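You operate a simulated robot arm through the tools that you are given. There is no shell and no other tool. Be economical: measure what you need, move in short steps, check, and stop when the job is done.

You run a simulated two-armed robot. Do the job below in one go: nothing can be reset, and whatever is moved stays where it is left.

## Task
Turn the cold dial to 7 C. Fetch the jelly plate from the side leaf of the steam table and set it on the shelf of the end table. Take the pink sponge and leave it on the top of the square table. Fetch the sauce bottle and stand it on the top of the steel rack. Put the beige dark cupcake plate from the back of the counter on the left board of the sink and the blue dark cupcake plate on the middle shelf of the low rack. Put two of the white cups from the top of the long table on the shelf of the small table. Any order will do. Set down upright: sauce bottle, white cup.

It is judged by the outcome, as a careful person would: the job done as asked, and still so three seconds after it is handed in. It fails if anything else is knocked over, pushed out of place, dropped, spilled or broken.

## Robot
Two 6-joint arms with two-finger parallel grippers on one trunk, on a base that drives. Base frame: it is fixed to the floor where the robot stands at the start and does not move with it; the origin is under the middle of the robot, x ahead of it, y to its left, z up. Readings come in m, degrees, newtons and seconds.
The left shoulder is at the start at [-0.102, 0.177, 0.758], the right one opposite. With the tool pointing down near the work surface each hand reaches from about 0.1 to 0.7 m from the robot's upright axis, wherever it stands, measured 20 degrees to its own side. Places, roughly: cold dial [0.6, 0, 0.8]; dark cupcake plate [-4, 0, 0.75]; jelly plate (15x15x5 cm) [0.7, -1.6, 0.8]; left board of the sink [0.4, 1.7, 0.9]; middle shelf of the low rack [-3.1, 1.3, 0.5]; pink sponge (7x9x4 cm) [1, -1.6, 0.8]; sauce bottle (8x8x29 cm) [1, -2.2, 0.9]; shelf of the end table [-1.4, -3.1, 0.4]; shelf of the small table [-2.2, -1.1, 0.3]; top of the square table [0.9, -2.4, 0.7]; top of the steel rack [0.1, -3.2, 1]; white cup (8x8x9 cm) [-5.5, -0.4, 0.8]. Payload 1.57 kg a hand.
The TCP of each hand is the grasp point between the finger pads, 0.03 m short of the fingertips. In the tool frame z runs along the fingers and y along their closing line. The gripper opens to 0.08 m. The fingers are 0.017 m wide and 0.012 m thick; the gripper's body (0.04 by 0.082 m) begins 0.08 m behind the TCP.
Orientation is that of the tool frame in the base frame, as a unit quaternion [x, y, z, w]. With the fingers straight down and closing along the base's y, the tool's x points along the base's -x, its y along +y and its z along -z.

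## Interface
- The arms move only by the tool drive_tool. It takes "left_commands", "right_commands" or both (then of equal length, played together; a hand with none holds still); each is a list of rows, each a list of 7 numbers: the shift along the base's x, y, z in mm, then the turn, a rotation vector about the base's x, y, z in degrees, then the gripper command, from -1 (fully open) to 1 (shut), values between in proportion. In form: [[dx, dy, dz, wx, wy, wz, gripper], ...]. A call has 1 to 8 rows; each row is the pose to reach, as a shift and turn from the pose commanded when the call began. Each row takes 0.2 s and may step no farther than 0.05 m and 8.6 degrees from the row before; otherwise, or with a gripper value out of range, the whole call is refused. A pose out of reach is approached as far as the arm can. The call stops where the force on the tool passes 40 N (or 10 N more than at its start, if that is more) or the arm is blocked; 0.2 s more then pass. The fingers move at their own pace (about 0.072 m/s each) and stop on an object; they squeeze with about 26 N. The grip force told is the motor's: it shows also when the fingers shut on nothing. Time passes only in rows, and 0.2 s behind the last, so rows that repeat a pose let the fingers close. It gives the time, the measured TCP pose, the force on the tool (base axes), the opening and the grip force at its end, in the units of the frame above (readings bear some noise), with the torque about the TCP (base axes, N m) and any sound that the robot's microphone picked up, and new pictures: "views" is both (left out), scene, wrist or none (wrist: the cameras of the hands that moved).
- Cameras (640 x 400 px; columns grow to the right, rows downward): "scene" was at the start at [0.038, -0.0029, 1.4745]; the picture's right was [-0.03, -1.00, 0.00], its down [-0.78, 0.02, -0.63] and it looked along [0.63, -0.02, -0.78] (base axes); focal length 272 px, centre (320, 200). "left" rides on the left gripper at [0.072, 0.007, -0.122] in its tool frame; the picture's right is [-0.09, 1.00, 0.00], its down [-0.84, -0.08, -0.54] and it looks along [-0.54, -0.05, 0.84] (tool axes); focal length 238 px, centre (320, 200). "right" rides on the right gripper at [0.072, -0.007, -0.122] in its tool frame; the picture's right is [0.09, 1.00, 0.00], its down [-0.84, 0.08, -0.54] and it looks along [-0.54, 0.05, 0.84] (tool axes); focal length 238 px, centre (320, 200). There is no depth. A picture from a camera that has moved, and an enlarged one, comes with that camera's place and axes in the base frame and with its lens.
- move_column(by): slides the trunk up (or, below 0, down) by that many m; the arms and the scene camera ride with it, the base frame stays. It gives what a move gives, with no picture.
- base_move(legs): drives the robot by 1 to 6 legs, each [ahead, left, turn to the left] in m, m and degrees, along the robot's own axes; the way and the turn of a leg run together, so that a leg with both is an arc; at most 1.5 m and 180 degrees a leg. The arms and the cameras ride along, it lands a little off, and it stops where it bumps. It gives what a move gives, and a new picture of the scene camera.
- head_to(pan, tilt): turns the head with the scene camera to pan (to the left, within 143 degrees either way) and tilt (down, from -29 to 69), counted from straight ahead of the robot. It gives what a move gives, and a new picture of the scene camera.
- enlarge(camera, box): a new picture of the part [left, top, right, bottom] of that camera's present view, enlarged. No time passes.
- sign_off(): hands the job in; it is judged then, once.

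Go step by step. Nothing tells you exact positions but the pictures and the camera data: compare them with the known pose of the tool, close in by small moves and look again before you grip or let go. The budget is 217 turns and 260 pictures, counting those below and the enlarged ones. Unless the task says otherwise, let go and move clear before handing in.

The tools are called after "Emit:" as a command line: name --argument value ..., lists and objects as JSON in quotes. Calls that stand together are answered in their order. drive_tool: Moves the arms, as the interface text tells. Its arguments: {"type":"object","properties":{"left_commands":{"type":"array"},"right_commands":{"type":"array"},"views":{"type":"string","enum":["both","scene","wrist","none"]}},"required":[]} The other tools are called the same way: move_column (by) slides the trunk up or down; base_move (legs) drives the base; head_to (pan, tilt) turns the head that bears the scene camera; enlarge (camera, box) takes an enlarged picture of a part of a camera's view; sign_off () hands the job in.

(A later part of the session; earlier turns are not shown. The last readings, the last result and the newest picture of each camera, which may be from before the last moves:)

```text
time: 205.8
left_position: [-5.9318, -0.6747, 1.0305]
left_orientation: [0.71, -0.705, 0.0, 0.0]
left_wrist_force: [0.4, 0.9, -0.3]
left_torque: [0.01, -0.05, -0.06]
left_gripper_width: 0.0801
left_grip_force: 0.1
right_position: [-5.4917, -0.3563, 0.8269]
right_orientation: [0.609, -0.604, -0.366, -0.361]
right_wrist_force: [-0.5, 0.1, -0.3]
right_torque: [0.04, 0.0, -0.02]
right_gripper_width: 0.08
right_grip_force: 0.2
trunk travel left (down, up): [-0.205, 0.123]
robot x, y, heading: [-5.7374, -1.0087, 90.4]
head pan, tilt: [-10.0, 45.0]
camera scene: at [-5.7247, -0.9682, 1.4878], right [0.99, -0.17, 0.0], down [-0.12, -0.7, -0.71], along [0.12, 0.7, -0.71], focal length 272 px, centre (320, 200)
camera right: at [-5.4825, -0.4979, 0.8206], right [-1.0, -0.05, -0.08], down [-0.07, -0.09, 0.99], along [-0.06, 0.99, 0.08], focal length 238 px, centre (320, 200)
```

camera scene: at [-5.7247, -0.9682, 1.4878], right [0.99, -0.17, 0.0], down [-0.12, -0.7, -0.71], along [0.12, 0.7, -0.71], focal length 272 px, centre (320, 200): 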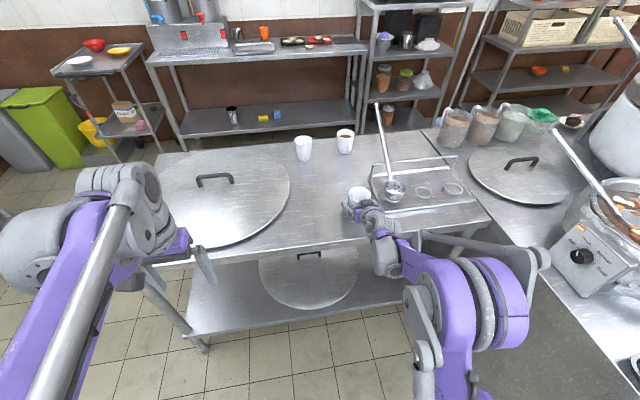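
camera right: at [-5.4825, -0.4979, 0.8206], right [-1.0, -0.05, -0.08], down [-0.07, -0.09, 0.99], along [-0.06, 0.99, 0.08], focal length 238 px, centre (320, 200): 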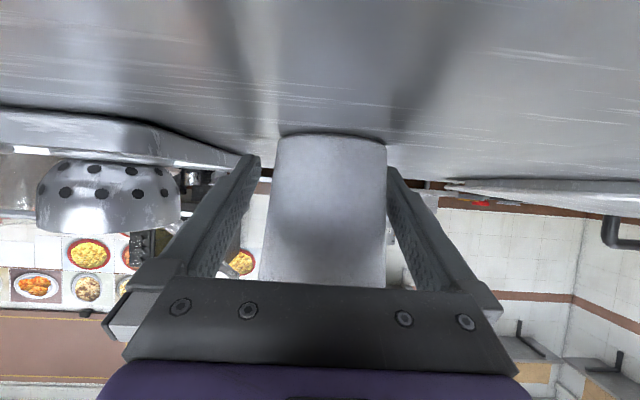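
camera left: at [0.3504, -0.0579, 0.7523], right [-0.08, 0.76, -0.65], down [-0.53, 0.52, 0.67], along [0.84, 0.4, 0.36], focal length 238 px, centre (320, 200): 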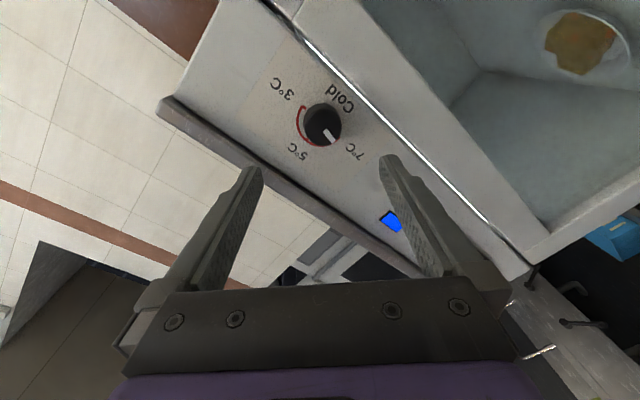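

Cup slightly right of centre in view; shifting 5 mm and gripping.

Emit:
drive_tool --right_commands '[[-5, 3, 0, 0, 0, 0, -1], [-5, 3, 0, 0, 0, 0, 0.5], [-5, 3, 0, 0, 0, 0, 1], [-5, 3, 0, 0, 0, 0, 1], [-5, 3, 15, 0, 0, 0, 1], [-5, 3, 45, 0, 0, 0, 1], [-5, -30, 80, 0, 0, 0, 1]]' --views "both"

```text
time: 207.4
left_position: [-5.9321, -0.6779, 1.031]
left_orientation: [0.71, -0.704, 0.0, 0.0]
left_wrist_force: [0.0, -0.1, -0.7]
left_torque: [0.02, 0.01, -0.03]
left_gripper_width: 0.0801
left_grip_force: 0.1
right_position: [-5.4969, -0.3871, 0.9093]
right_orientation: [0.609, -0.604, -0.368, -0.361]
right_wrist_force: [0.9, -0.2, -0.5]
right_torque: [0.01, 0.03, 0.04]
right_gripper_width: 0.0659
right_grip_force: 25.7
trunk travel left (down, up): [-0.205, 0.123]
robot x, y, heading: [-5.7423, -1.0085, 90.5]
head pan, tilt: [-10.0, 45.0]
camera scene: at [-5.725, -0.97, 1.4878], right [0.99, -0.17, 0.0], down [-0.12, -0.7, -0.71], along [0.12, 0.7, -0.71], focal length 272 px, centre (320, 200)
camera right: at [-5.488, -0.5288, 0.903], right [-1.0, -0.05, -0.08], down [-0.07, -0.09, 0.99], along [-0.06, 0.99, 0.08], focal length 238 px, centre (320, 200)
```

scene: 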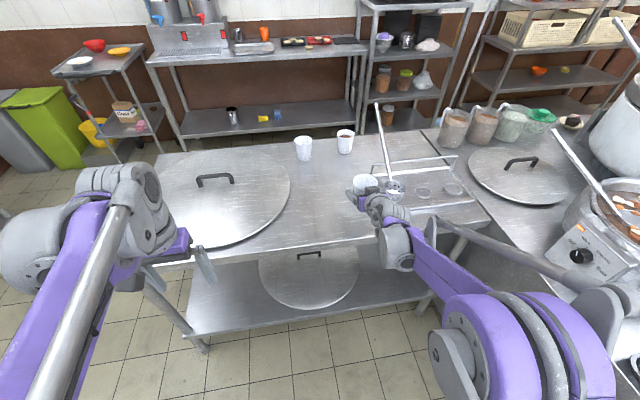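
right: 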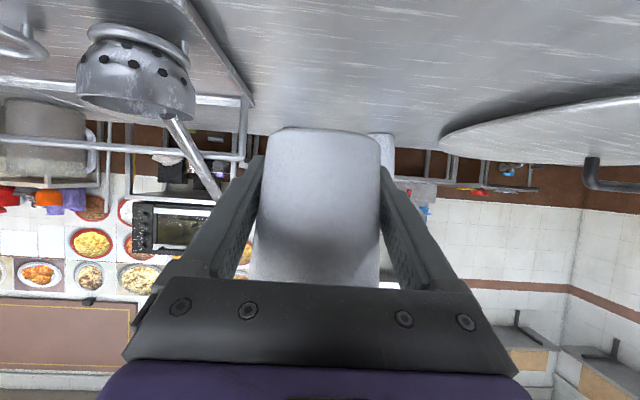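

Cup C is held. Raising it out of the way while tilting the left hand forward for cup A.

Emit:
drive_tool --right_commands '[[10, -20, 20, 0, 0, 0, 1], [20, -40, 40, 0, 0, 0, 1], [30, -60, 60, 0, 0, 0, 1], [40, -80, 80, 0, 0, 0, 1], [50, -100, 90, 0, 0, 0, 1], [50, -110, 90, 0, 0, 0, 1], [50, -110, 90, 0, 0, 0, 1], [50, -110, 90, 0, 0, 0, 1]]' --left_commands '[[15, 10, 0, 7.75, 0, 0, -1], [30, 20, 0, 15.5, 0, 0, -1], [45, 30, -5, 23.25, 0, 0, -1], [60, 40, -10, 31, 0, 0, -1], [75, 45, -15, 38.75, 0, 0, -1], [90, 50, -20, 46.5, 0, 0, -1], [105, 55, -25, 54.25, 0, 0, -1], [120, 60, -30, 62, 0, 0, -1]]' --views "none"

Emit:
base_move --legs '[[0.23, 0, 0]]'

```text
time: 209.2
left_position: [-5.8093, -0.6159, 1.0013]
left_orientation: [0.609, -0.603, -0.363, -0.365]
left_wrist_force: [0.3, 0.4, 0.1]
left_torque: [-0.02, 0.0, 0.02]
left_gripper_width: 0.08
left_grip_force: 0.1
right_position: [-5.4448, -0.4964, 0.9991]
right_orientation: [0.608, -0.604, -0.367, -0.361]
right_wrist_force: [-0.1, 0.1, -0.2]
right_torque: [-0.01, -0.01, 0.0]
right_gripper_width: 0.0658
right_grip_force: 25.8
trunk travel left (down, up): [-0.205, 0.123]
robot x, y, heading: [-5.7407, -1.0072, 90.3]
head pan, tilt: [-10.0, 45.0]
```

```text
time: 210.9
left_position: [-5.8114, -0.3839, 1.0004]
left_orientation: [0.609, -0.604, -0.362, -0.364]
left_wrist_force: [0.4, -0.2, -0.3]
left_torque: [-0.01, -0.04, -0.01]
left_gripper_width: 0.0802
left_grip_force: 0.0
right_position: [-5.4473, -0.2658, 0.998]
right_orientation: [0.609, -0.604, -0.367, -0.36]
right_wrist_force: [1.2, -0.2, -0.5]
right_torque: [-0.01, 0.01, 0.01]
right_gripper_width: 0.0659
right_grip_force: 26.4
trunk travel left (down, up): [-0.205, 0.123]
robot x, y, heading: [-5.7418, -0.7796, 90.4]
head pan, tilt: [-10.0, 45.0]
camera scene: at [-5.7265, -0.7372, 1.4877], right [0.99, -0.17, 0.0], down [-0.12, -0.7, -0.71], along [0.12, 0.7, -0.71], focal length 272 px, centre (320, 200)
```

scene: 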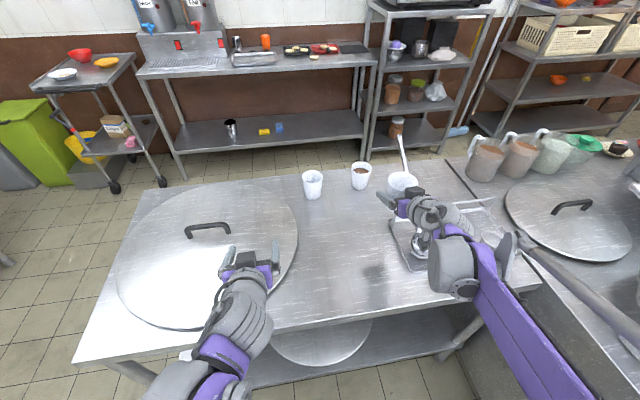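

Cup A is at ≈ [-5.63, -0.018]. Bringing the left hand in line with it.

Emit:
drive_tool --left_commands '[[40, 0, -20, 0, 0, 0, -1], [80, 10, -45, 0, 0, 0, -1], [120, 30, -70, 0, 0, 0, -1], [155, 60, -100, 0, 0, 0, -1], [178, 90, -130, 0, 0, 0, -1], [180, 130, -155, 0, 0, 0, -1], [180, 170, -172, 0, 0, 0, -1], [180, 210, -174, 0, 0, 0, -1]]' --views "both"

```text
refused: row 3 steps farther than a row can; nothing moved
```

Emit:
drive_tool --left_commands '[[40, 0, -15, 0, 0, 0, -1], [80, 10, -38, 0, 0, 0, -1], [116, 30, -63, 0, 0, 0, -1], [148, 55, -90, 0, 0, 0, -1], [174, 82, -118, 0, 0, 0, -1], [180, 115, -146, 0, 0, 0, -1], [180, 155, -168, 0, 0, 0, -1], [180, 200, -174, 0, 0, 0, -1]]' --views "both"

```text
time: 212.7
left_position: [-5.6303, -0.1826, 0.827]
left_orientation: [0.609, -0.603, -0.363, -0.364]
left_wrist_force: [0.0, -0.5, 0.1]
left_torque: [-0.02, 0.03, -0.02]
left_gripper_width: 0.0797
left_grip_force: 0.1
right_position: [-5.448, -0.2668, 0.9974]
right_orientation: [0.609, -0.603, -0.368, -0.36]
right_wrist_force: [0.2, -0.5, -0.3]
right_torque: [-0.02, 0.0, 0.0]
right_gripper_width: 0.0657
right_grip_force: 26.0
trunk travel left (down, up): [-0.205, 0.123]
robot x, y, heading: [-5.7397, -0.779, 90.4]
head pan, tilt: [-10.0, 45.0]
camera scene: at [-5.7264, -0.7368, 1.4877], right [0.99, -0.17, 0.0], down [-0.12, -0.7, -0.71], along [0.12, 0.7, -0.71], focal length 272 px, centre (320, 200)
camera left: at [-5.6366, -0.3243, 0.8208], right [-1.0, 0.04, 0.08], down [0.07, -0.08, 0.99], along [0.04, 1.0, 0.08], focal length 238 px, centre (320, 200)
```

scene: 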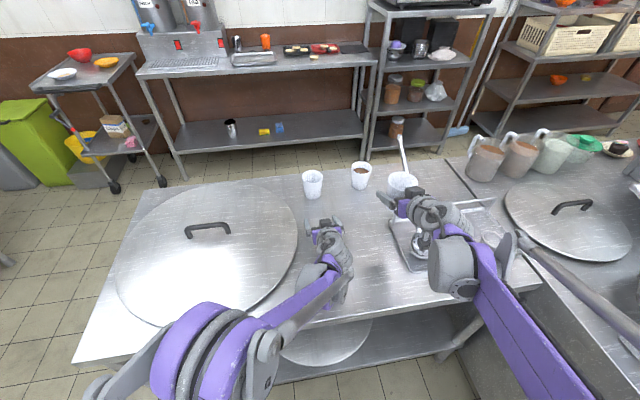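
left: 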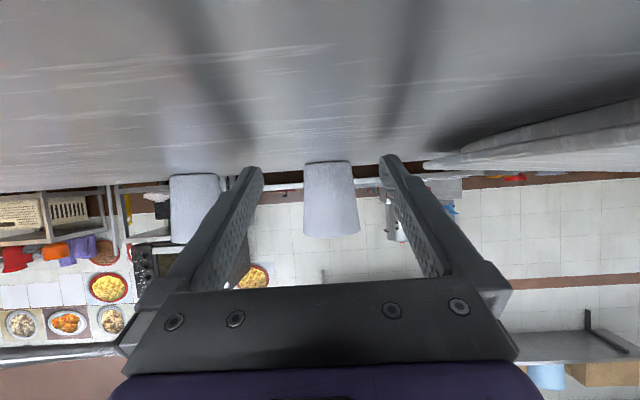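

Advancing to cup A with a small sideways correction.

Emit:
drive_tool --left_commands '[[-5, 40, 1, 0, 0, 0, -1], [-8, 80, 1, 0, 0, 0, -1], [-8, 120, 1, 0, 0, 0, -1], [-8, 145, 1, 0, 0, 0, -1], [-8, 160, 1, 0, 0, 0, -1]]' --views "both"

```text
time: 213.9
left_position: [-5.6387, -0.0235, 0.829]
left_orientation: [0.609, -0.603, -0.363, -0.365]
left_wrist_force: [0.7, 0.0, 0.1]
left_torque: [0.01, 0.0, 0.01]
left_gripper_width: 0.08
left_grip_force: 0.0
right_position: [-5.4485, -0.2664, 0.9983]
right_orientation: [0.609, -0.604, -0.367, -0.36]
right_wrist_force: [0.1, -0.3, -0.1]
right_torque: [0.01, 0.0, -0.02]
right_gripper_width: 0.0654
right_grip_force: 26.2
trunk travel left (down, up): [-0.205, 0.123]
robot x, y, heading: [-5.741, -0.7805, 90.8]
head pan, tilt: [-10.0, 45.0]
camera scene: at [-5.7265, -0.7376, 1.4878], right [0.99, -0.17, 0.0], down [-0.12, -0.7, -0.71], along [0.12, 0.7, -0.71], focal length 272 px, centre (320, 200)
camera left: at [-5.6451, -0.1667, 0.8221], right [-1.0, 0.04, 0.08], down [0.07, -0.08, 0.99], along [0.04, 1.0, 0.08], focal length 238 px, centre (320, 200)
```

scene: 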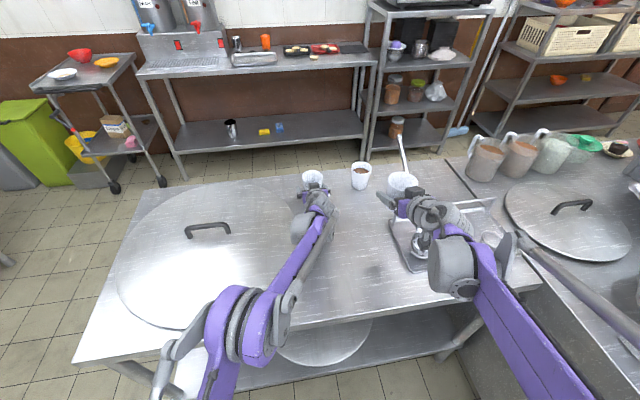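
left: 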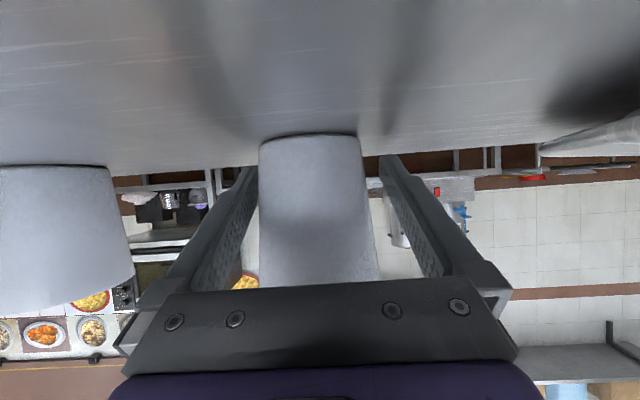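

Well centred. Gripping cup A and lifting.

Emit:
drive_tool --left_commands '[[2, 4, 0, 0, 0, 0, 0], [2, 4, 0, 0, 0, 0, 1], [2, 4, 0, 0, 0, 0, 1], [2, 4, 0, 0, 0, 0, 1], [2, 4, 15, 0, 0, 0, 1], [2, 0, 50, 0, 0, 0, 1], [0, -30, 85, 0, 0, 0, 1], [-10, -65, 115, 0, 0, 0, 1]]' --views "both"

```text
time: 215.7
left_position: [-5.6531, -0.0914, 0.9432]
left_orientation: [0.608, -0.604, -0.363, -0.366]
left_wrist_force: [-0.1, 0.0, 0.3]
left_torque: [-0.02, 0.0, 0.03]
left_gripper_width: 0.0641
left_grip_force: 25.9
right_position: [-5.4492, -0.2668, 0.9987]
right_orientation: [0.608, -0.604, -0.367, -0.361]
right_wrist_force: [-0.3, -1.1, -0.5]
right_torque: [0.03, -0.01, 0.01]
right_gripper_width: 0.0658
right_grip_force: 25.7
trunk travel left (down, up): [-0.205, 0.123]
robot x, y, heading: [-5.7398, -0.7785, 90.4]
head pan, tilt: [-10.0, 45.0]
camera scene: at [-5.727, -0.7391, 1.4878], right [0.99, -0.17, 0.0], down [-0.12, -0.7, -0.71], along [0.12, 0.7, -0.71], focal length 272 px, centre (320, 200)
camera left: at [-5.6582, -0.2328, 0.9367], right [-1.0, 0.04, 0.08], down [0.07, -0.09, 0.99], along [0.04, 1.0, 0.08], focal length 238 px, centre (320, 200)
```

scene: 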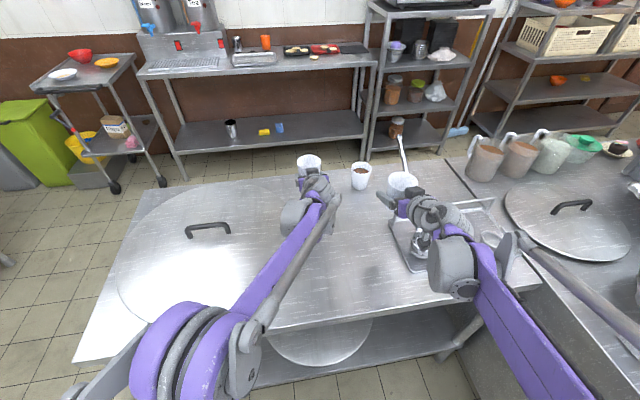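
left: 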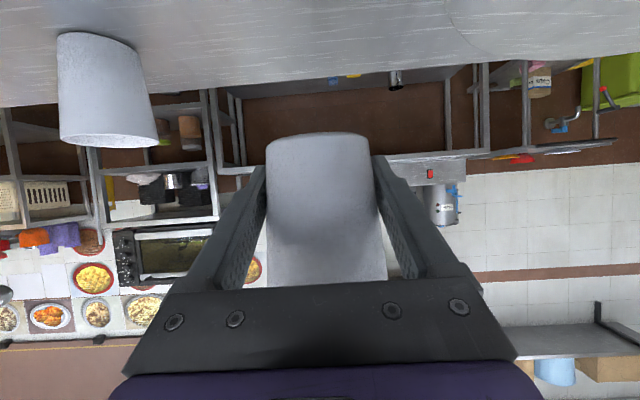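

Both cups held. Drawing the left hand back over its own side, then backing out and driving to the small table.

Emit:
drive_tool --left_commands '[[-35, -30, 15, 0, 0, 0, 1], [-70, -60, 30, 0, 0, 0, 1], [-105, -90, 40, 0, 0, 0, 1], [-140, -120, 50, 0, 0, 0, 1], [-170, -150, 55, 0, 0, 0, 1], [-190, -180, 55, 0, 0, 0, 1]]' --views "none"

Emit:
base_move --legs '[[-1.27, 0, 0], [0, 0, -90.4], [1.5, 0, 0], [1.3, 0, 0]]'

```text
time: 217.1
left_position: [-5.8414, -0.269, 0.9986]
left_orientation: [0.608, -0.604, -0.363, -0.366]
left_wrist_force: [0.1, 0.4, -0.6]
left_torque: [-0.02, -0.02, -0.03]
left_gripper_width: 0.0635
left_grip_force: 26.2
right_position: [-5.4479, -0.2666, 0.9983]
right_orientation: [0.609, -0.604, -0.367, -0.361]
right_wrist_force: [0.2, -0.1, -0.8]
right_torque: [0.01, 0.01, -0.01]
right_gripper_width: 0.0655
right_grip_force: 26.0
trunk travel left (down, up): [-0.205, 0.123]
robot x, y, heading: [-5.7399, -0.7774, 90.5]
head pan, tilt: [-10.0, 45.0]
```

```text
time: 240.4
left_position: [-2.4527, -2.1043, 0.9992]
left_orientation: [0.024, 0.857, -0.018, 0.515]
left_wrist_force: [-0.4, 0.2, -0.3]
left_torque: [0.0, -0.03, 0.0]
left_gripper_width: 0.0614
left_grip_force: 25.7
right_position: [-2.476, -2.4969, 0.9979]
right_orientation: [0.024, 0.857, -0.012, 0.514]
right_wrist_force: [-0.2, -0.1, -0.3]
right_torque: [-0.03, 0.0, 0.0]
right_gripper_width: 0.0644
right_grip_force: 25.9
trunk travel left (down, up): [-0.205, 0.123]
robot x, y, heading: [-2.9665, -2.1677, -3.2]
head pan, tilt: [-10.0, 45.0]
camera scene: at [-2.9266, -2.1874, 1.4878], right [-0.23, -0.97, 0.0], down [-0.69, 0.16, -0.71], along [0.69, -0.16, -0.71], focal length 272 px, centre (320, 200)
```

scene: 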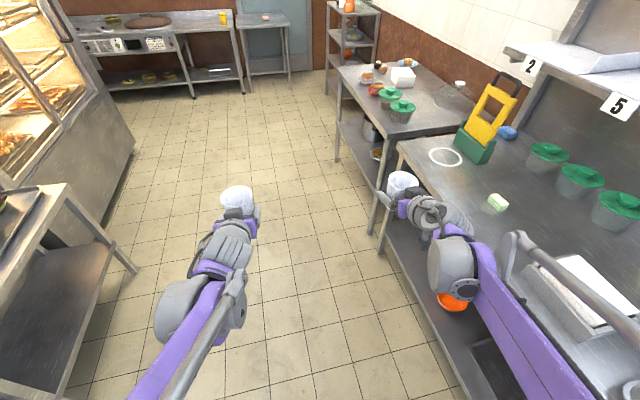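

Looking left at the small table from here.

Emit:
head_to --pan 50 --tilt 35

```text
time: 241.7
left_position: [-2.4517, -2.1038, 0.9983]
left_orientation: [0.024, 0.857, -0.018, 0.514]
left_wrist_force: [-1.1, 1.3, -0.5]
left_torque: [-0.01, 0.01, 0.01]
left_gripper_width: 0.0616
left_grip_force: 25.5
right_position: [-2.4766, -2.4965, 0.9988]
right_orientation: [0.024, 0.857, -0.012, 0.514]
right_wrist_force: [-0.2, 0.2, -0.5]
right_torque: [0.01, 0.0, 0.0]
right_gripper_width: 0.0644
right_grip_force: 26.0
trunk travel left (down, up): [-0.205, 0.123]
robot x, y, heading: [-2.9685, -2.1718, -3.3]
head pan, tilt: [50.0, 35.0]
camera scene: at [-2.9455, -2.1046, 1.5026], right [0.73, -0.69, 0.0], down [-0.39, -0.42, -0.82], along [0.56, 0.6, -0.57], focal length 272 px, centre (320, 200)
```

scene: 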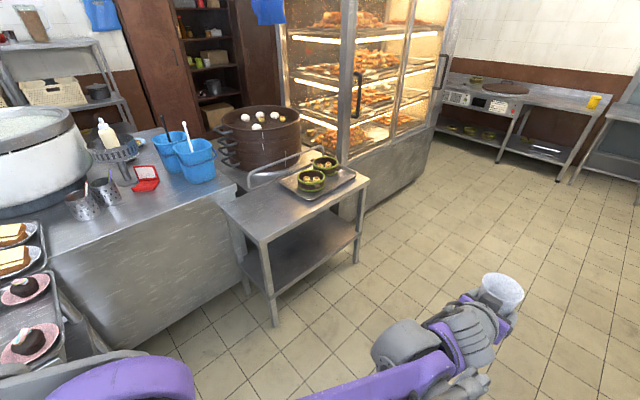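

Small table: x -2.53 to -1.80, front edge y ≈ -1.28, top ≈ 0.66, clear shelf at z ≈ 0.31. Turning to face it and sidestepping in front.

Emit:
base_move --legs '[[0, 0, 93.3], [0.15, -0.78, 0]]'

Emit:
head_to --pan 0 --tilt 45

```text
time: 253.0
left_position: [-2.2829, -1.5022, 0.9969]
left_orientation: [0.609, -0.603, -0.364, -0.365]
left_wrist_force: [0.2, 0.4, -0.2]
left_torque: [-0.02, -0.01, -0.01]
left_gripper_width: 0.0611
left_grip_force: 25.9
right_position: [-1.8906, -1.4984, 0.9986]
right_orientation: [0.61, -0.603, -0.368, -0.36]
right_wrist_force: [0.3, -0.2, -1.0]
right_torque: [0.03, -0.02, 0.0]
right_gripper_width: 0.0623
right_grip_force: 26.0
trunk travel left (down, up): [-0.205, 0.123]
robot x, y, heading: [-2.178, -2.0105, 90.7]
head pan, tilt: [50.0, 35.0]
camera scene: at [-2.248, -1.9949, 1.5026], right [0.63, 0.77, 0.0], down [0.44, -0.36, -0.82], along [-0.63, 0.52, -0.57], focal length 272 px, centre (320, 200)
```

scene: 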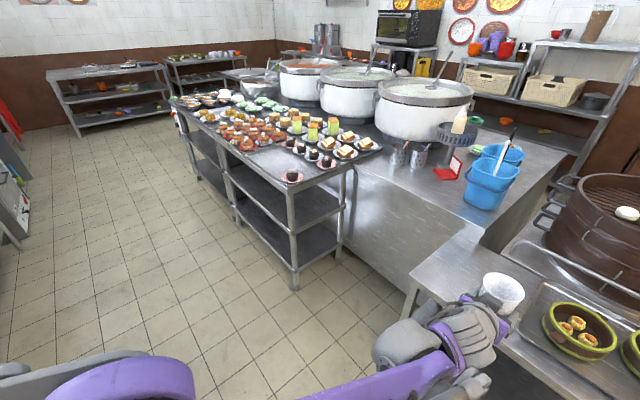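

```text
time: 254.2
left_position: [-2.2815, -1.5002, 0.9983]
left_orientation: [0.609, -0.602, -0.365, -0.366]
left_wrist_force: [0.1, 0.7, -0.4]
left_torque: [-0.01, -0.01, 0.0]
left_gripper_width: 0.061
left_grip_force: 26.0
right_position: [-1.8897, -1.499, 0.9988]
right_orientation: [0.61, -0.603, -0.368, -0.36]
right_wrist_force: [-0.4, -0.3, -1.1]
right_torque: [-0.03, -0.02, -0.03]
right_gripper_width: 0.062
right_grip_force: 26.2
trunk travel left (down, up): [-0.205, 0.123]
robot x, y, heading: [-2.1758, -2.0092, 90.5]
head pan, tilt: [0.0, 45.0]
camera scene: at [-2.181, -1.9695, 1.4878], right [1.0, 0.01, 0.0], down [0.01, -0.71, -0.71], along [-0.01, 0.71, -0.71], focal length 272 px, centre (320, 200)
```

scene: 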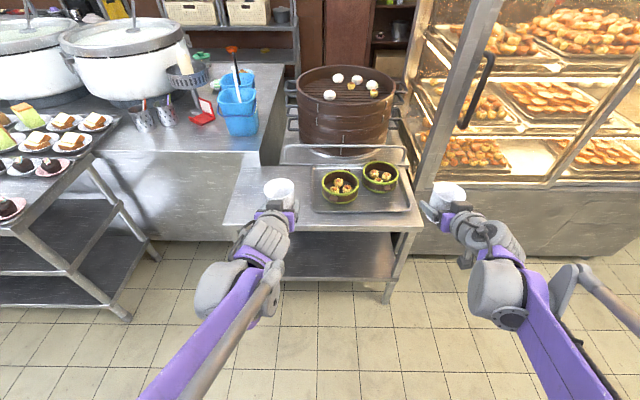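

The grip widths are creeping down, so the tapered cups may be sliding. Checking both wrist views.

Emit:
enlarge --camera "left" --box '[120, 50, 520, 300]'

Emit:
enlarge --camera "right" --box '[120, 50, 520, 300]'

```text
1.60 times, centred on (320, 175) of left
camera zoom: at [-2.2881, -1.6433, 0.9922], right [-1.0, 0.03, 0.08], down [0.07, -0.08, 0.99], along [0.04, 1.0, 0.08], focal length 381 px, centre (320, 240)
```

zoom: 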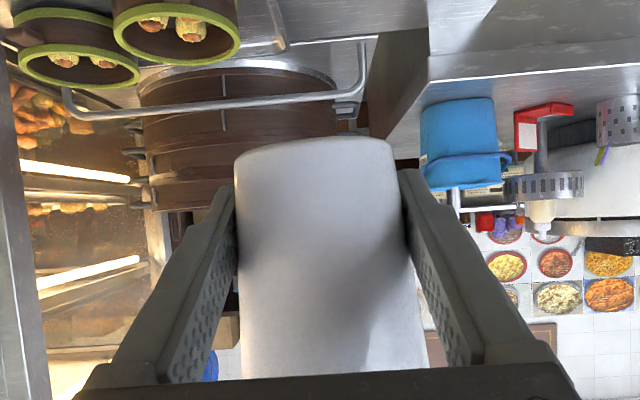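

```text
1.60 times, centred on (320, 175) of right
camera zoom: at [-1.8805, -1.6402, 0.9918], right [-1.0, -0.06, -0.08], down [-0.07, -0.09, 0.99], along [-0.06, 0.99, 0.08], focal length 381 px, centre (320, 240)
```

zoom: 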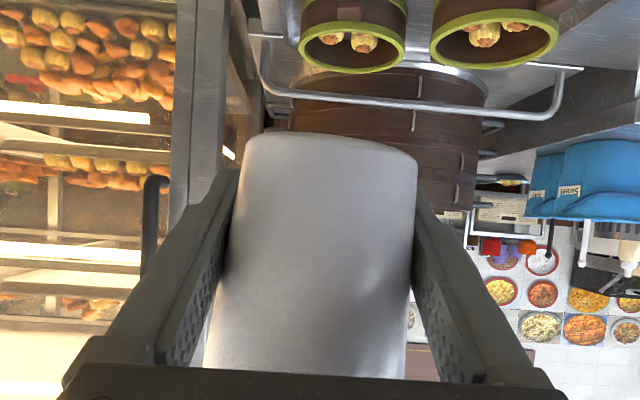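

The cups are still well seated. Lowering the trunk, then both hands in front of the shelf.

Emit:
move_column --by -0.2

Emit:
drive_tool --left_commands '[[-10, 0, -45, 0, 0, 0, 1], [-20, 0, -90, 0, 0, 0, 1], [-30, 0, -135, 0, 0, 0, 1], [-40, 0, -180, 0, 0, 0, 1], [-50, 0, -225, 0, 0, 0, 1], [-60, 0, -270, 0, 0, 0, 1], [-60, 0, -315, 0, 0, 0, 1], [-60, 0, -360, 0, 0, 0, 1]]' --right_commands '[[-15, 0, -45, 0, 0, 0, 1], [-30, 0, -90, 0, 0, 0, 1], [-45, 0, -135, 0, 0, 0, 1], [-60, 0, -180, 0, 0, 0, 1], [-75, 0, -225, 0, 0, 0, 1], [-90, 0, -270, 0, 0, 0, 1], [-100, 0, -315, 0, 0, 0, 1], [-105, 0, -360, 0, 0, 0, 1]]' --views "both"

```text
time: 256.4
left_position: [-2.2815, -1.5017, 0.7977]
left_orientation: [0.61, -0.603, -0.363, -0.365]
left_wrist_force: [0.6, -0.3, -0.1]
left_torque: [0.04, -0.02, 0.02]
left_gripper_width: 0.0611
left_grip_force: 26.5
right_position: [-1.89, -1.4981, 0.8005]
right_orientation: [0.61, -0.602, -0.368, -0.36]
right_wrist_force: [0.6, 0.4, -0.2]
right_torque: [0.0, 0.0, 0.01]
right_gripper_width: 0.0617
right_grip_force: 25.7
trunk travel left (down, up): [-0.005, 0.323]
robot x, y, heading: [-2.1825, -2.0112, 90.7]
head pan, tilt: [0.0, 45.0]
```

```text
time: 258.2
left_position: [-2.3406, -1.4861, 0.448]
left_orientation: [0.611, -0.603, -0.363, -0.363]
left_wrist_force: [0.3, 0.0, -1.8]
left_torque: [0.04, 0.02, -0.02]
left_gripper_width: 0.0613
left_grip_force: 25.8
left hand out of reach, approached as far as the arm can: row 8
right_position: [-1.9896, -1.4815, 0.447]
right_orientation: [0.612, -0.601, -0.37, -0.357]
right_wrist_force: [0.5, -0.1, -0.4]
right_torque: [-0.02, -0.02, 0.02]
right_gripper_width: 0.0621
right_grip_force: 26.2
right hand out of reach, approached as far as the arm can: row 8
trunk travel left (down, up): [-0.005, 0.323]
robot x, y, heading: [-2.1829, -2.0106, 90.6]
head pan, tilt: [0.0, 45.0]
camera scene: at [-2.1815, -1.9209, 1.2848], right [1.0, 0.01, 0.0], down [0.01, -0.71, -0.71], along [-0.01, 0.71, -0.71], focal length 272 px, centre (320, 200)
camera right: at [-1.9786, -1.6231, 0.441], right [-1.0, -0.06, -0.07], down [-0.07, -0.09, 0.99], along [-0.07, 0.99, 0.08], focal length 238 px, centre (320, 200)
camera left: at [-2.3476, -1.6281, 0.4419], right [-1.0, 0.04, 0.08], down [0.07, -0.08, 0.99], along [0.04, 1.0, 0.08], focal length 238 px, centre (320, 200)
```

scene: 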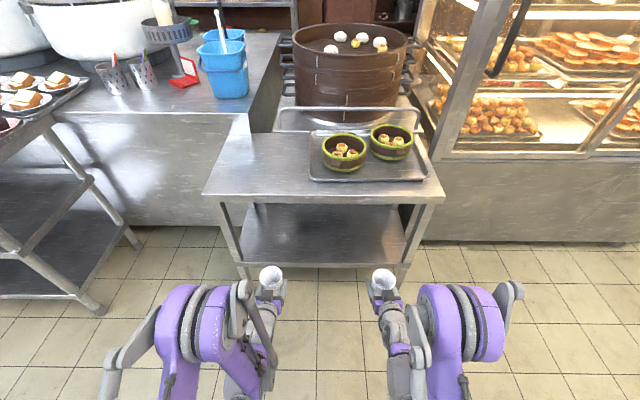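
right: 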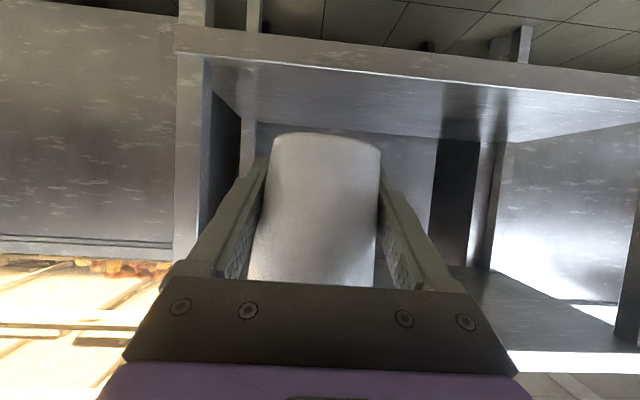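
left: 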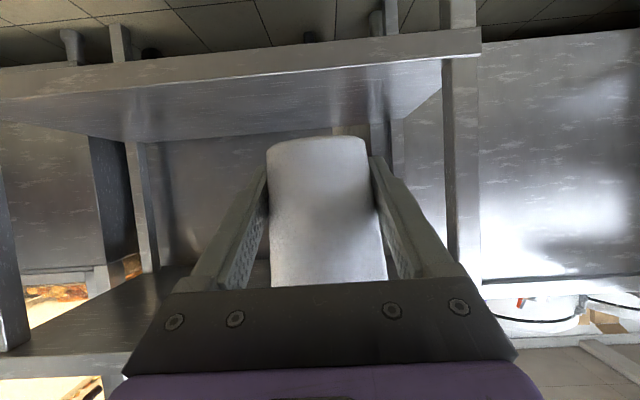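

Both hands are low enough to go in. Shelf surface ≈ 0.29–0.31. Driving forward to put the cups over the shelf.

Emit:
base_move --legs '[[0.27, 0, -0.6]]'

Emit:
drive_tool --left_commands '[[0, 10, -25, 0, 0, 0, 1], [0, 20, -50, 0, 0, 0, 1], [0, 20, -70, 0, 0, 0, 1]]' --right_commands '[[0, 10, -25, 0, 0, 0, 1], [0, 20, -50, 0, 0, 0, 1], [0, 20, -70, 0, 0, 0, 1]]' --views "both"

```text
time: 260.1
left_position: [-2.3408, -1.2199, 0.4492]
left_orientation: [0.608, -0.605, -0.362, -0.365]
left_wrist_force: [-0.7, -0.4, -1.0]
left_torque: [-0.03, 0.0, -0.01]
left_gripper_width: 0.0613
left_grip_force: 25.8
right_position: [-1.9856, -1.2182, 0.4477]
right_orientation: [0.609, -0.603, -0.37, -0.36]
right_wrist_force: [-0.1, -0.6, -0.7]
right_torque: [-0.03, -0.01, 0.01]
right_gripper_width: 0.0618
right_grip_force: 25.8
trunk travel left (down, up): [-0.005, 0.323]
robot x, y, heading: [-2.1844, -1.7468, 90.5]
head pan, tilt: [0.0, 45.0]
camera scene: at [-2.1831, -1.6562, 1.2848], right [1.0, 0.0, 0.0], down [0.0, -0.71, -0.71], along [0.0, 0.71, -0.71], focal length 272 px, centre (320, 200)
```

scene: 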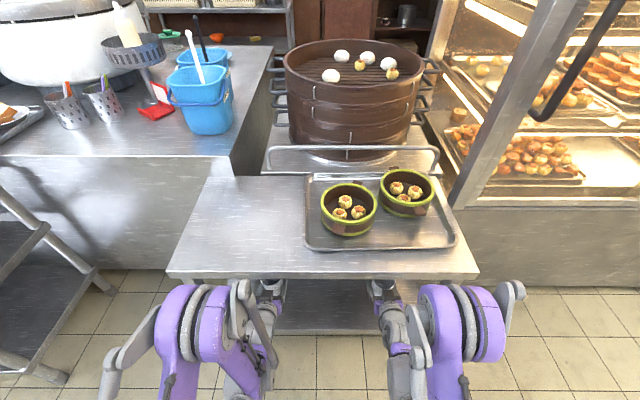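

```text
time: 260.9
left_position: [-2.3383, -1.1897, 0.3808]
left_orientation: [0.608, -0.605, -0.362, -0.365]
left_wrist_force: [-0.4, 0.0, -0.6]
left_torque: [0.01, 0.0, -0.01]
left_gripper_width: 0.0611
left_grip_force: 25.9
left hand out of reach, approached as far as the arm can: row 2, 3
right_position: [-1.9867, -1.1877, 0.3811]
right_orientation: [0.609, -0.603, -0.369, -0.359]
right_wrist_force: [0.5, 0.2, 0.0]
right_torque: [-0.02, -0.03, 0.0]
right_gripper_width: 0.0621
right_grip_force: 26.1
right hand out of reach, approached as far as the arm can: row 2, 3
trunk travel left (down, up): [-0.005, 0.323]
robot x, y, heading: [-2.1809, -1.7439, 90.3]
head pan, tilt: [0.0, 45.0]
camera scene: at [-2.1831, -1.6562, 1.2848], right [1.0, 0.0, 0.0], down [0.0, -0.71, -0.71], along [0.0, 0.71, -0.71], focal length 272 px, centre (320, 200)
camera right: at [-1.9769, -1.3303, 0.3753], right [-1.0, -0.06, -0.07], down [-0.07, -0.09, 0.99], along [-0.07, 0.99, 0.08], focal length 238 px, centre (320, 200)
camera left: at [-2.3449, -1.3321, 0.3747], right [-1.0, 0.04, 0.08], down [0.07, -0.08, 0.99], along [0.05, 1.0, 0.08], focal length 238 px, centre (320, 200)
```

scene: 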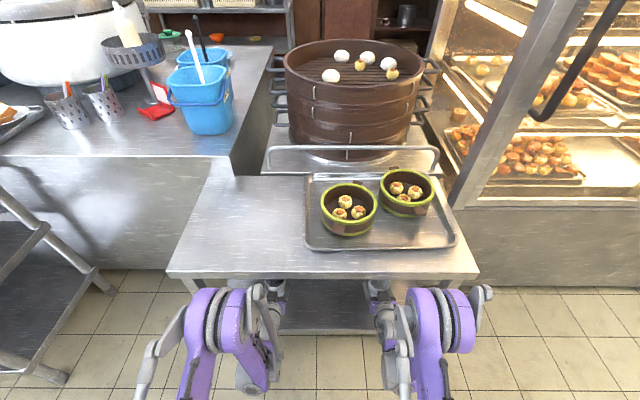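
right: 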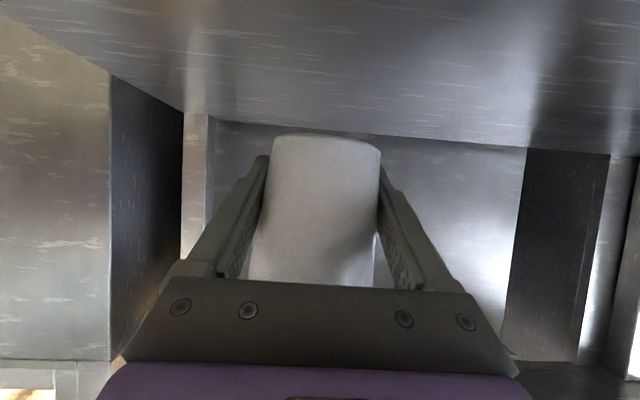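
left: 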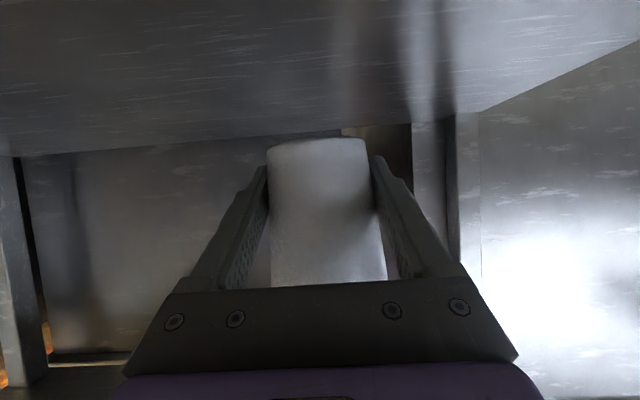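

Cups are over the shelf. Moving a bit deeper and lowering gently to contact.

Emit:
drive_tool --left_commands '[[0, 15, -10, 0, 0, 0, 1], [0, 30, -20, 0, 0, 0, 1], [0, 35, -26, 0, 0, 0, 1], [0, 35, -32, 0, 0, 0, 1], [0, 35, -38, 0, 0, 0, 1], [0, 35, -44, 0, 0, 0, 1]]' --right_commands '[[0, 15, -10, 0, 0, 0, 1], [0, 30, -20, 0, 0, 0, 1], [0, 35, -26, 0, 0, 0, 1], [0, 35, -32, 0, 0, 0, 1], [0, 35, -38, 0, 0, 0, 1], [0, 35, -44, 0, 0, 0, 1]]' --views "wrist"

```text
time: 262.3
left_position: [-2.3396, -1.1559, 0.3375]
left_orientation: [0.608, -0.605, -0.362, -0.365]
left_wrist_force: [0.7, -0.3, -0.9]
left_torque: [0.0, -0.05, 0.0]
left_gripper_width: 0.0612
left_grip_force: 25.6
right_position: [-1.9851, -1.1536, 0.3372]
right_orientation: [0.61, -0.603, -0.37, -0.358]
right_wrist_force: [0.7, 1.6, -0.9]
right_torque: [0.0, 0.02, -0.01]
right_gripper_width: 0.0621
right_grip_force: 26.1
trunk travel left (down, up): [-0.005, 0.323]
robot x, y, heading: [-2.1835, -1.7467, 90.0]
head pan, tilt: [0.0, 45.0]
camera right: at [-1.9752, -1.2951, 0.3313], right [-1.0, -0.06, -0.07], down [-0.07, -0.09, 0.99], along [-0.07, 0.99, 0.08], focal length 238 px, centre (320, 200)
camera left: at [-2.3461, -1.2979, 0.3322], right [-1.0, 0.04, 0.08], down [0.07, -0.08, 0.99], along [0.05, 1.0, 0.08], focal length 238 px, centre (320, 200)
```

right: 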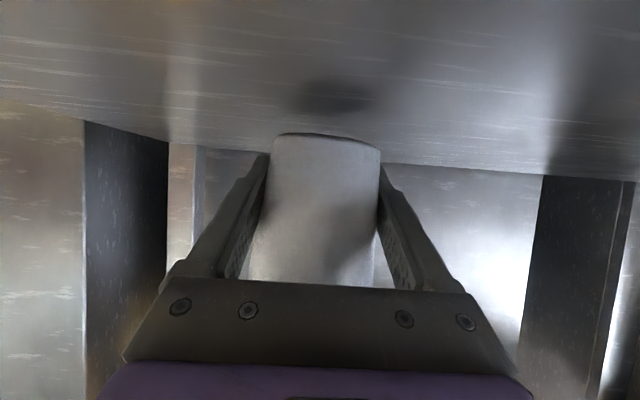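
left: 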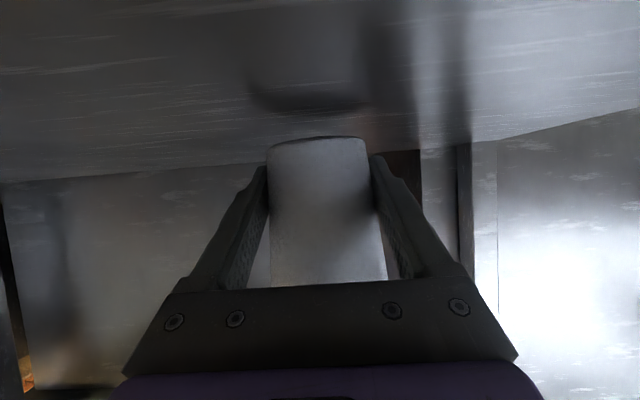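

Shadows show a gap still. Continuing down gently.

Emit:
drive_tool --left_commands '[[0, 0, -8, 0, 0, 0, 1], [0, 0, -14, 0, 0, 0, 1], [0, 0, -19, 0, 0, 0, 1], [0, 0, -24, 0, 0, 0, 1], [0, 0, -28, 0, 0, 0, 1], [0, 0, -32, 0, 0, 0, 1]]' --right_commands '[[0, 0, -8, 0, 0, 0, 1], [0, 0, -14, 0, 0, 0, 1], [0, 0, -19, 0, 0, 0, 1], [0, 0, -24, 0, 0, 0, 1], [0, 0, -28, 0, 0, 0, 1], [0, 0, -32, 0, 0, 0, 1]]' --views "wrist"

```text
time: 263.1
left_position: [-2.3393, -1.1558, 0.3213]
left_orientation: [0.605, -0.605, -0.363, -0.368]
left_wrist_force: [-0.4, -5.1, 14.8]
left_torque: [-1.29, 0.12, -0.23]
left_gripper_width: 0.0599
left_grip_force: 26.2
right_position: [-1.9864, -1.1533, 0.3214]
right_orientation: [0.608, -0.601, -0.373, -0.36]
right_wrist_force: [0.8, -3.4, 22.8]
right_torque: [-3.24, -0.04, 0.11]
right_gripper_width: 0.0614
right_grip_force: 26.2
trunk travel left (down, up): [-0.005, 0.323]
robot x, y, heading: [-2.182, -1.7472, 90.4]
head pan, tilt: [0.0, 45.0]
stopped in row 4 (right hand): the force on the tool passed its limit at 49 N (the readings are from after the stop); the commanded pose is now the measured one
camera right: at [-1.9757, -1.2956, 0.3145], right [-1.0, -0.06, -0.07], down [-0.07, -0.09, 0.99], along [-0.07, 0.99, 0.09], focal length 238 px, centre (320, 200)
camera left: at [-2.3461, -1.2979, 0.3144], right [-1.0, 0.04, 0.08], down [0.07, -0.09, 0.99], along [0.05, 0.99, 0.09], focal length 238 px, centre (320, 200)
```

right: 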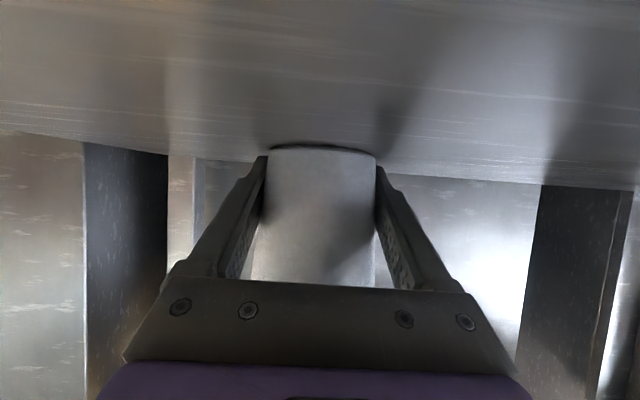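
left: 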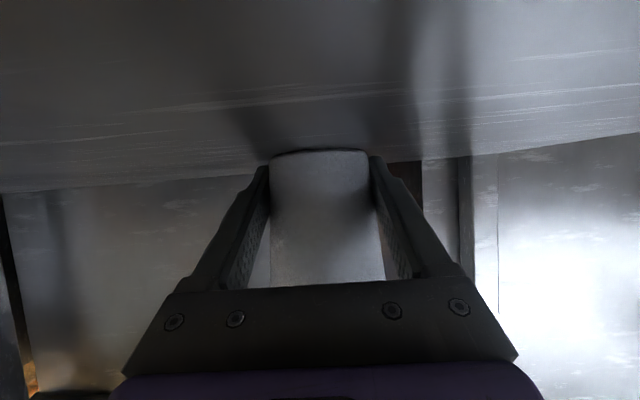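

Both cups have met the shelf. Easing up 2 mm, opening, and drawing straight back.

Emit:
drive_tool --left_commands '[[0, 0, 2, 0, 0, 0, 1], [0, 0, 2, 0, 0, 0, 0], [0, 0, 2, 0, 0, 0, -1], [0, 0, 2, 0, 0, 0, -1], [0, 0, 3, 0, 0, 0, -1]]' --right_commands '[[0, 0, 2, 0, 0, 0, 1], [0, 0, 2, 0, 0, 0, 0], [0, 0, 2, 0, 0, 0, -1], [0, 0, 2, 0, 0, 0, -1], [0, 0, 3, 0, 0, 0, -1]]' --views "wrist"

```text
time: 264.4
left_position: [-2.3382, -1.1545, 0.3224]
left_orientation: [0.607, -0.605, -0.363, -0.367]
left_wrist_force: [-0.1, 0.9, 0.3]
left_torque: [0.01, -0.01, -0.01]
left_gripper_width: 0.0801
left_grip_force: 0.1
right_position: [-1.9846, -1.152, 0.3215]
right_orientation: [0.608, -0.603, -0.371, -0.359]
right_wrist_force: [0.6, -0.2, -0.1]
right_torque: [-0.02, 0.01, 0.01]
right_gripper_width: 0.0797
right_grip_force: 0.0
trunk travel left (down, up): [-0.005, 0.323]
robot x, y, heading: [-2.1822, -1.7463, 90.2]
head pan, tilt: [0.0, 45.0]
camera right: at [-1.9744, -1.2944, 0.3152], right [-1.0, -0.06, -0.07], down [-0.07, -0.09, 0.99], along [-0.07, 0.99, 0.09], focal length 238 px, centre (320, 200)
camera left: at [-2.3454, -1.2967, 0.3159], right [-1.0, 0.04, 0.08], down [0.07, -0.09, 0.99], along [0.05, 1.0, 0.08], focal length 238 px, centre (320, 200)
```

right: 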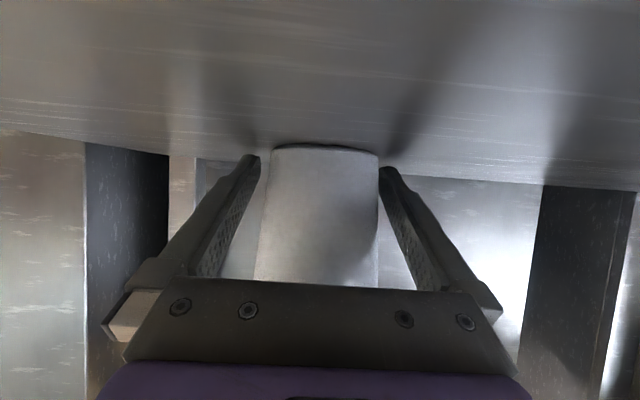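
left: 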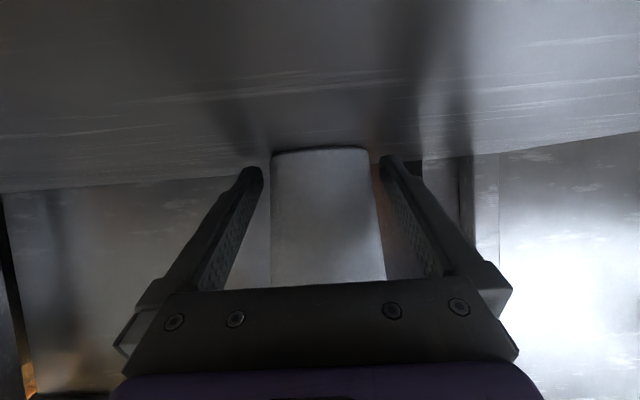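

Cups stand free. Backing the base straight out.

Emit:
base_move --legs '[[-0.35, 0, 0]]'

Emit:
enlarge --camera "right" --box '[0, 0, 640, 400]'

Emit:
enlarge --camera "left" --box '[0, 0, 640, 400]'

```text
time: 266.6
left_position: [-2.34, -1.5073, 0.3232]
left_orientation: [0.61, -0.602, -0.364, -0.365]
left_wrist_force: [0.8, 0.0, -0.3]
left_torque: [0.0, -0.02, 0.03]
left_gripper_width: 0.08
left_grip_force: 0.0
right_position: [-1.9861, -1.5017, 0.3222]
right_orientation: [0.611, -0.599, -0.374, -0.357]
right_wrist_force: [0.9, -0.6, -0.1]
right_torque: [0.0, 0.01, 0.04]
right_gripper_width: 0.0798
right_grip_force: 0.0
trunk travel left (down, up): [-0.005, 0.323]
robot x, y, heading: [-2.1801, -2.0974, 90.7]
head pan, tilt: [0.0, 45.0]
camera scene: at [-2.1806, -2.0073, 1.2848], right [1.0, 0.01, 0.0], down [0.01, -0.71, -0.71], along [-0.01, 0.71, -0.71], focal length 272 px, centre (320, 200)
```

scene: 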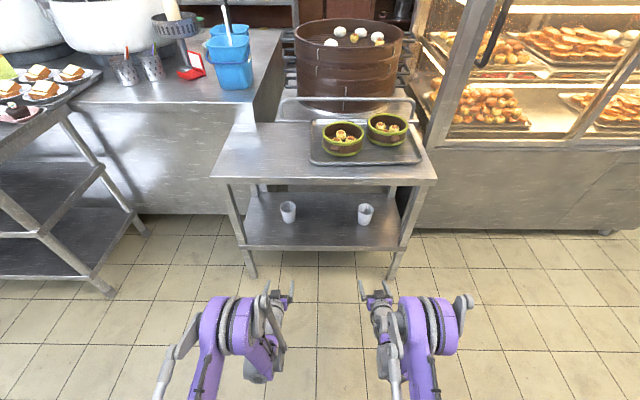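

```text
1.00 times, centred on (320, 200) of right (not enlarged: the box is as wide or as high as the picture)
camera zoom: at [-1.9757, -1.6435, 0.3155], right [-1.0, -0.07, -0.07], down [-0.06, -0.09, 0.99], along [-0.07, 0.99, 0.09], focal length 238 px, centre (320, 200)
```

zoom: 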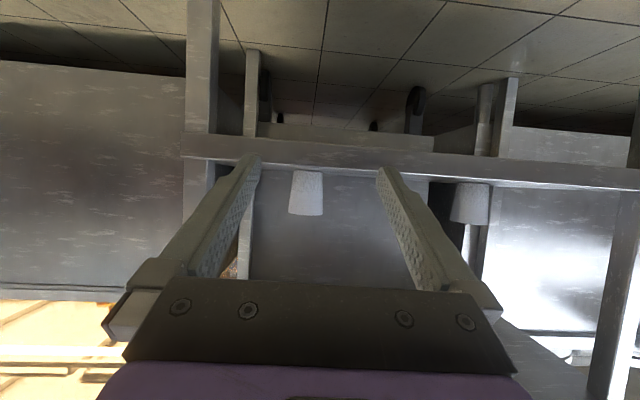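

```text
1.00 times, centred on (320, 200) of left (not enlarged: the box is as wide or as high as the picture)
camera zoom: at [-2.3461, -1.6489, 0.316], right [-1.0, 0.03, 0.08], down [0.07, -0.09, 0.99], along [0.04, 1.0, 0.08], focal length 238 px, centre (320, 200)
```

zoom: 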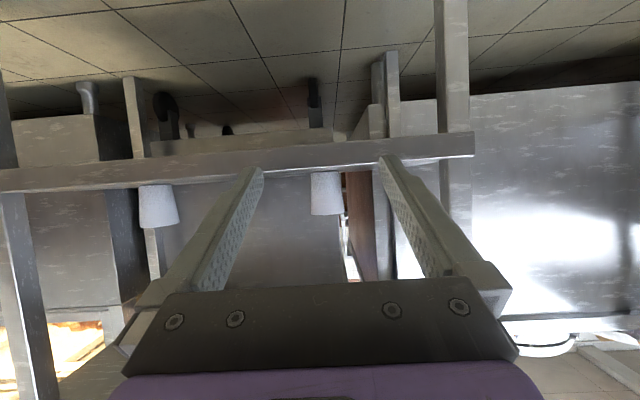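

Both cups stand on the shelf. Raising the trunk and hands for travel.

Emit:
move_column --by 0.2

Emit:
drive_tool --left_commands '[[0, 0, 48, 0, 0, 0, -1], [0, 0, 96, 0, 0, 0, -1], [0, 0, 144, 0, 0, 0, -1], [0, 0, 192, 0, 0, 0, -1], [0, 0, 240, 0, 0, 0, -1], [10, 0, 288, 0, 0, 0, -1], [20, 0, 336, 0, 0, 0, -1], [30, 0, 380, 0, 0, 0, -1]]' --right_commands '[[0, 0, 48, 0, 0, 0, -1], [0, 0, 96, 0, 0, 0, -1], [0, 0, 144, 0, 0, 0, -1], [0, 0, 192, 0, 0, 0, -1], [0, 0, 240, 0, 0, 0, -1], [0, 0, 288, 0, 0, 0, -1], [0, 0, 336, 0, 0, 0, -1], [0, 0, 380, 0, 0, 0, -1]]' --views "none"

Emit:
head_to --pan 15 --tilt 12

```text
time: 268.8
left_position: [-2.3412, -1.5066, 0.5239]
left_orientation: [0.609, -0.603, -0.364, -0.365]
left_wrist_force: [-0.8, 0.3, -0.2]
left_torque: [0.01, 0.01, -0.02]
left_gripper_width: 0.0802
left_grip_force: 0.1
right_position: [-1.9853, -1.5023, 0.5222]
right_orientation: [0.613, -0.597, -0.377, -0.354]
right_wrist_force: [-0.9, -0.5, -0.9]
right_torque: [0.01, 0.01, -0.04]
right_gripper_width: 0.0801
right_grip_force: 0.0
trunk travel left (down, up): [-0.205, 0.123]
robot x, y, heading: [-2.175, -2.0991, 91.0]
head pan, tilt: [0.0, 45.0]
```

```text
time: 270.6
left_position: [-2.313, -1.5101, 0.9052]
left_orientation: [0.609, -0.602, -0.365, -0.365]
left_wrist_force: [-0.4, -0.3, -0.4]
left_torque: [0.02, 0.03, 0.0]
left_gripper_width: 0.0798
left_grip_force: 0.1
right_position: [-1.9854, -1.502, 0.9024]
right_orientation: [0.612, -0.597, -0.378, -0.355]
right_wrist_force: [0.2, -0.2, -0.4]
right_torque: [0.01, -0.01, 0.02]
right_gripper_width: 0.08
right_grip_force: 0.1
trunk travel left (down, up): [-0.205, 0.123]
robot x, y, heading: [-2.1786, -2.0929, 90.9]
head pan, tilt: [0.0, 45.0]
```

```text
time: 271.6
left_position: [-2.313, -1.5091, 0.9038]
left_orientation: [0.61, -0.602, -0.364, -0.365]
left_wrist_force: [-0.1, -1.4, 0.3]
left_torque: [-0.01, 0.03, -0.04]
left_gripper_width: 0.0799
left_grip_force: 0.0
right_position: [-1.985, -1.5019, 0.9005]
right_orientation: [0.612, -0.597, -0.377, -0.355]
right_wrist_force: [-0.7, -0.4, 0.4]
right_torque: [0.0, 0.0, -0.04]
right_gripper_width: 0.08
right_grip_force: 0.0
trunk travel left (down, up): [-0.205, 0.123]
robot x, y, heading: [-2.1785, -2.0993, 91.1]
head pan, tilt: [15.0, 12.0]
camera scene: at [-2.2042, -2.0467, 1.5394], right [0.96, 0.27, 0.0], down [0.06, -0.2, -0.98], along [-0.27, 0.94, -0.21], focal length 272 px, centre (320, 200)
```

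scene: 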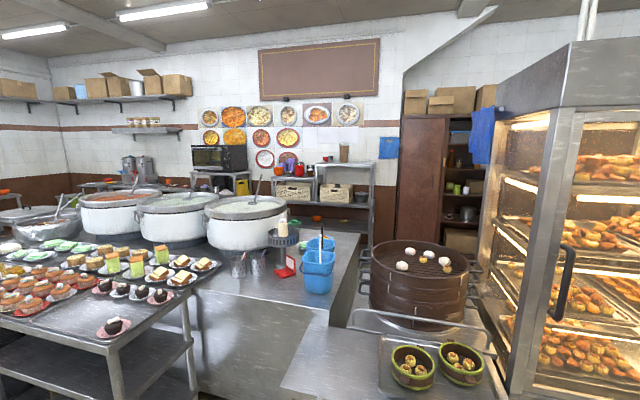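

Route to the back of the counter: west along the aisle, around the long table's far end. Driving the first part.

Emit:
base_move --legs '[[0, 0, 88.9], [1.5, 0, 0], [1.5, -0.05, 0]]'

```text
refused: leg 3 is longer than a leg can be; nothing moved
```

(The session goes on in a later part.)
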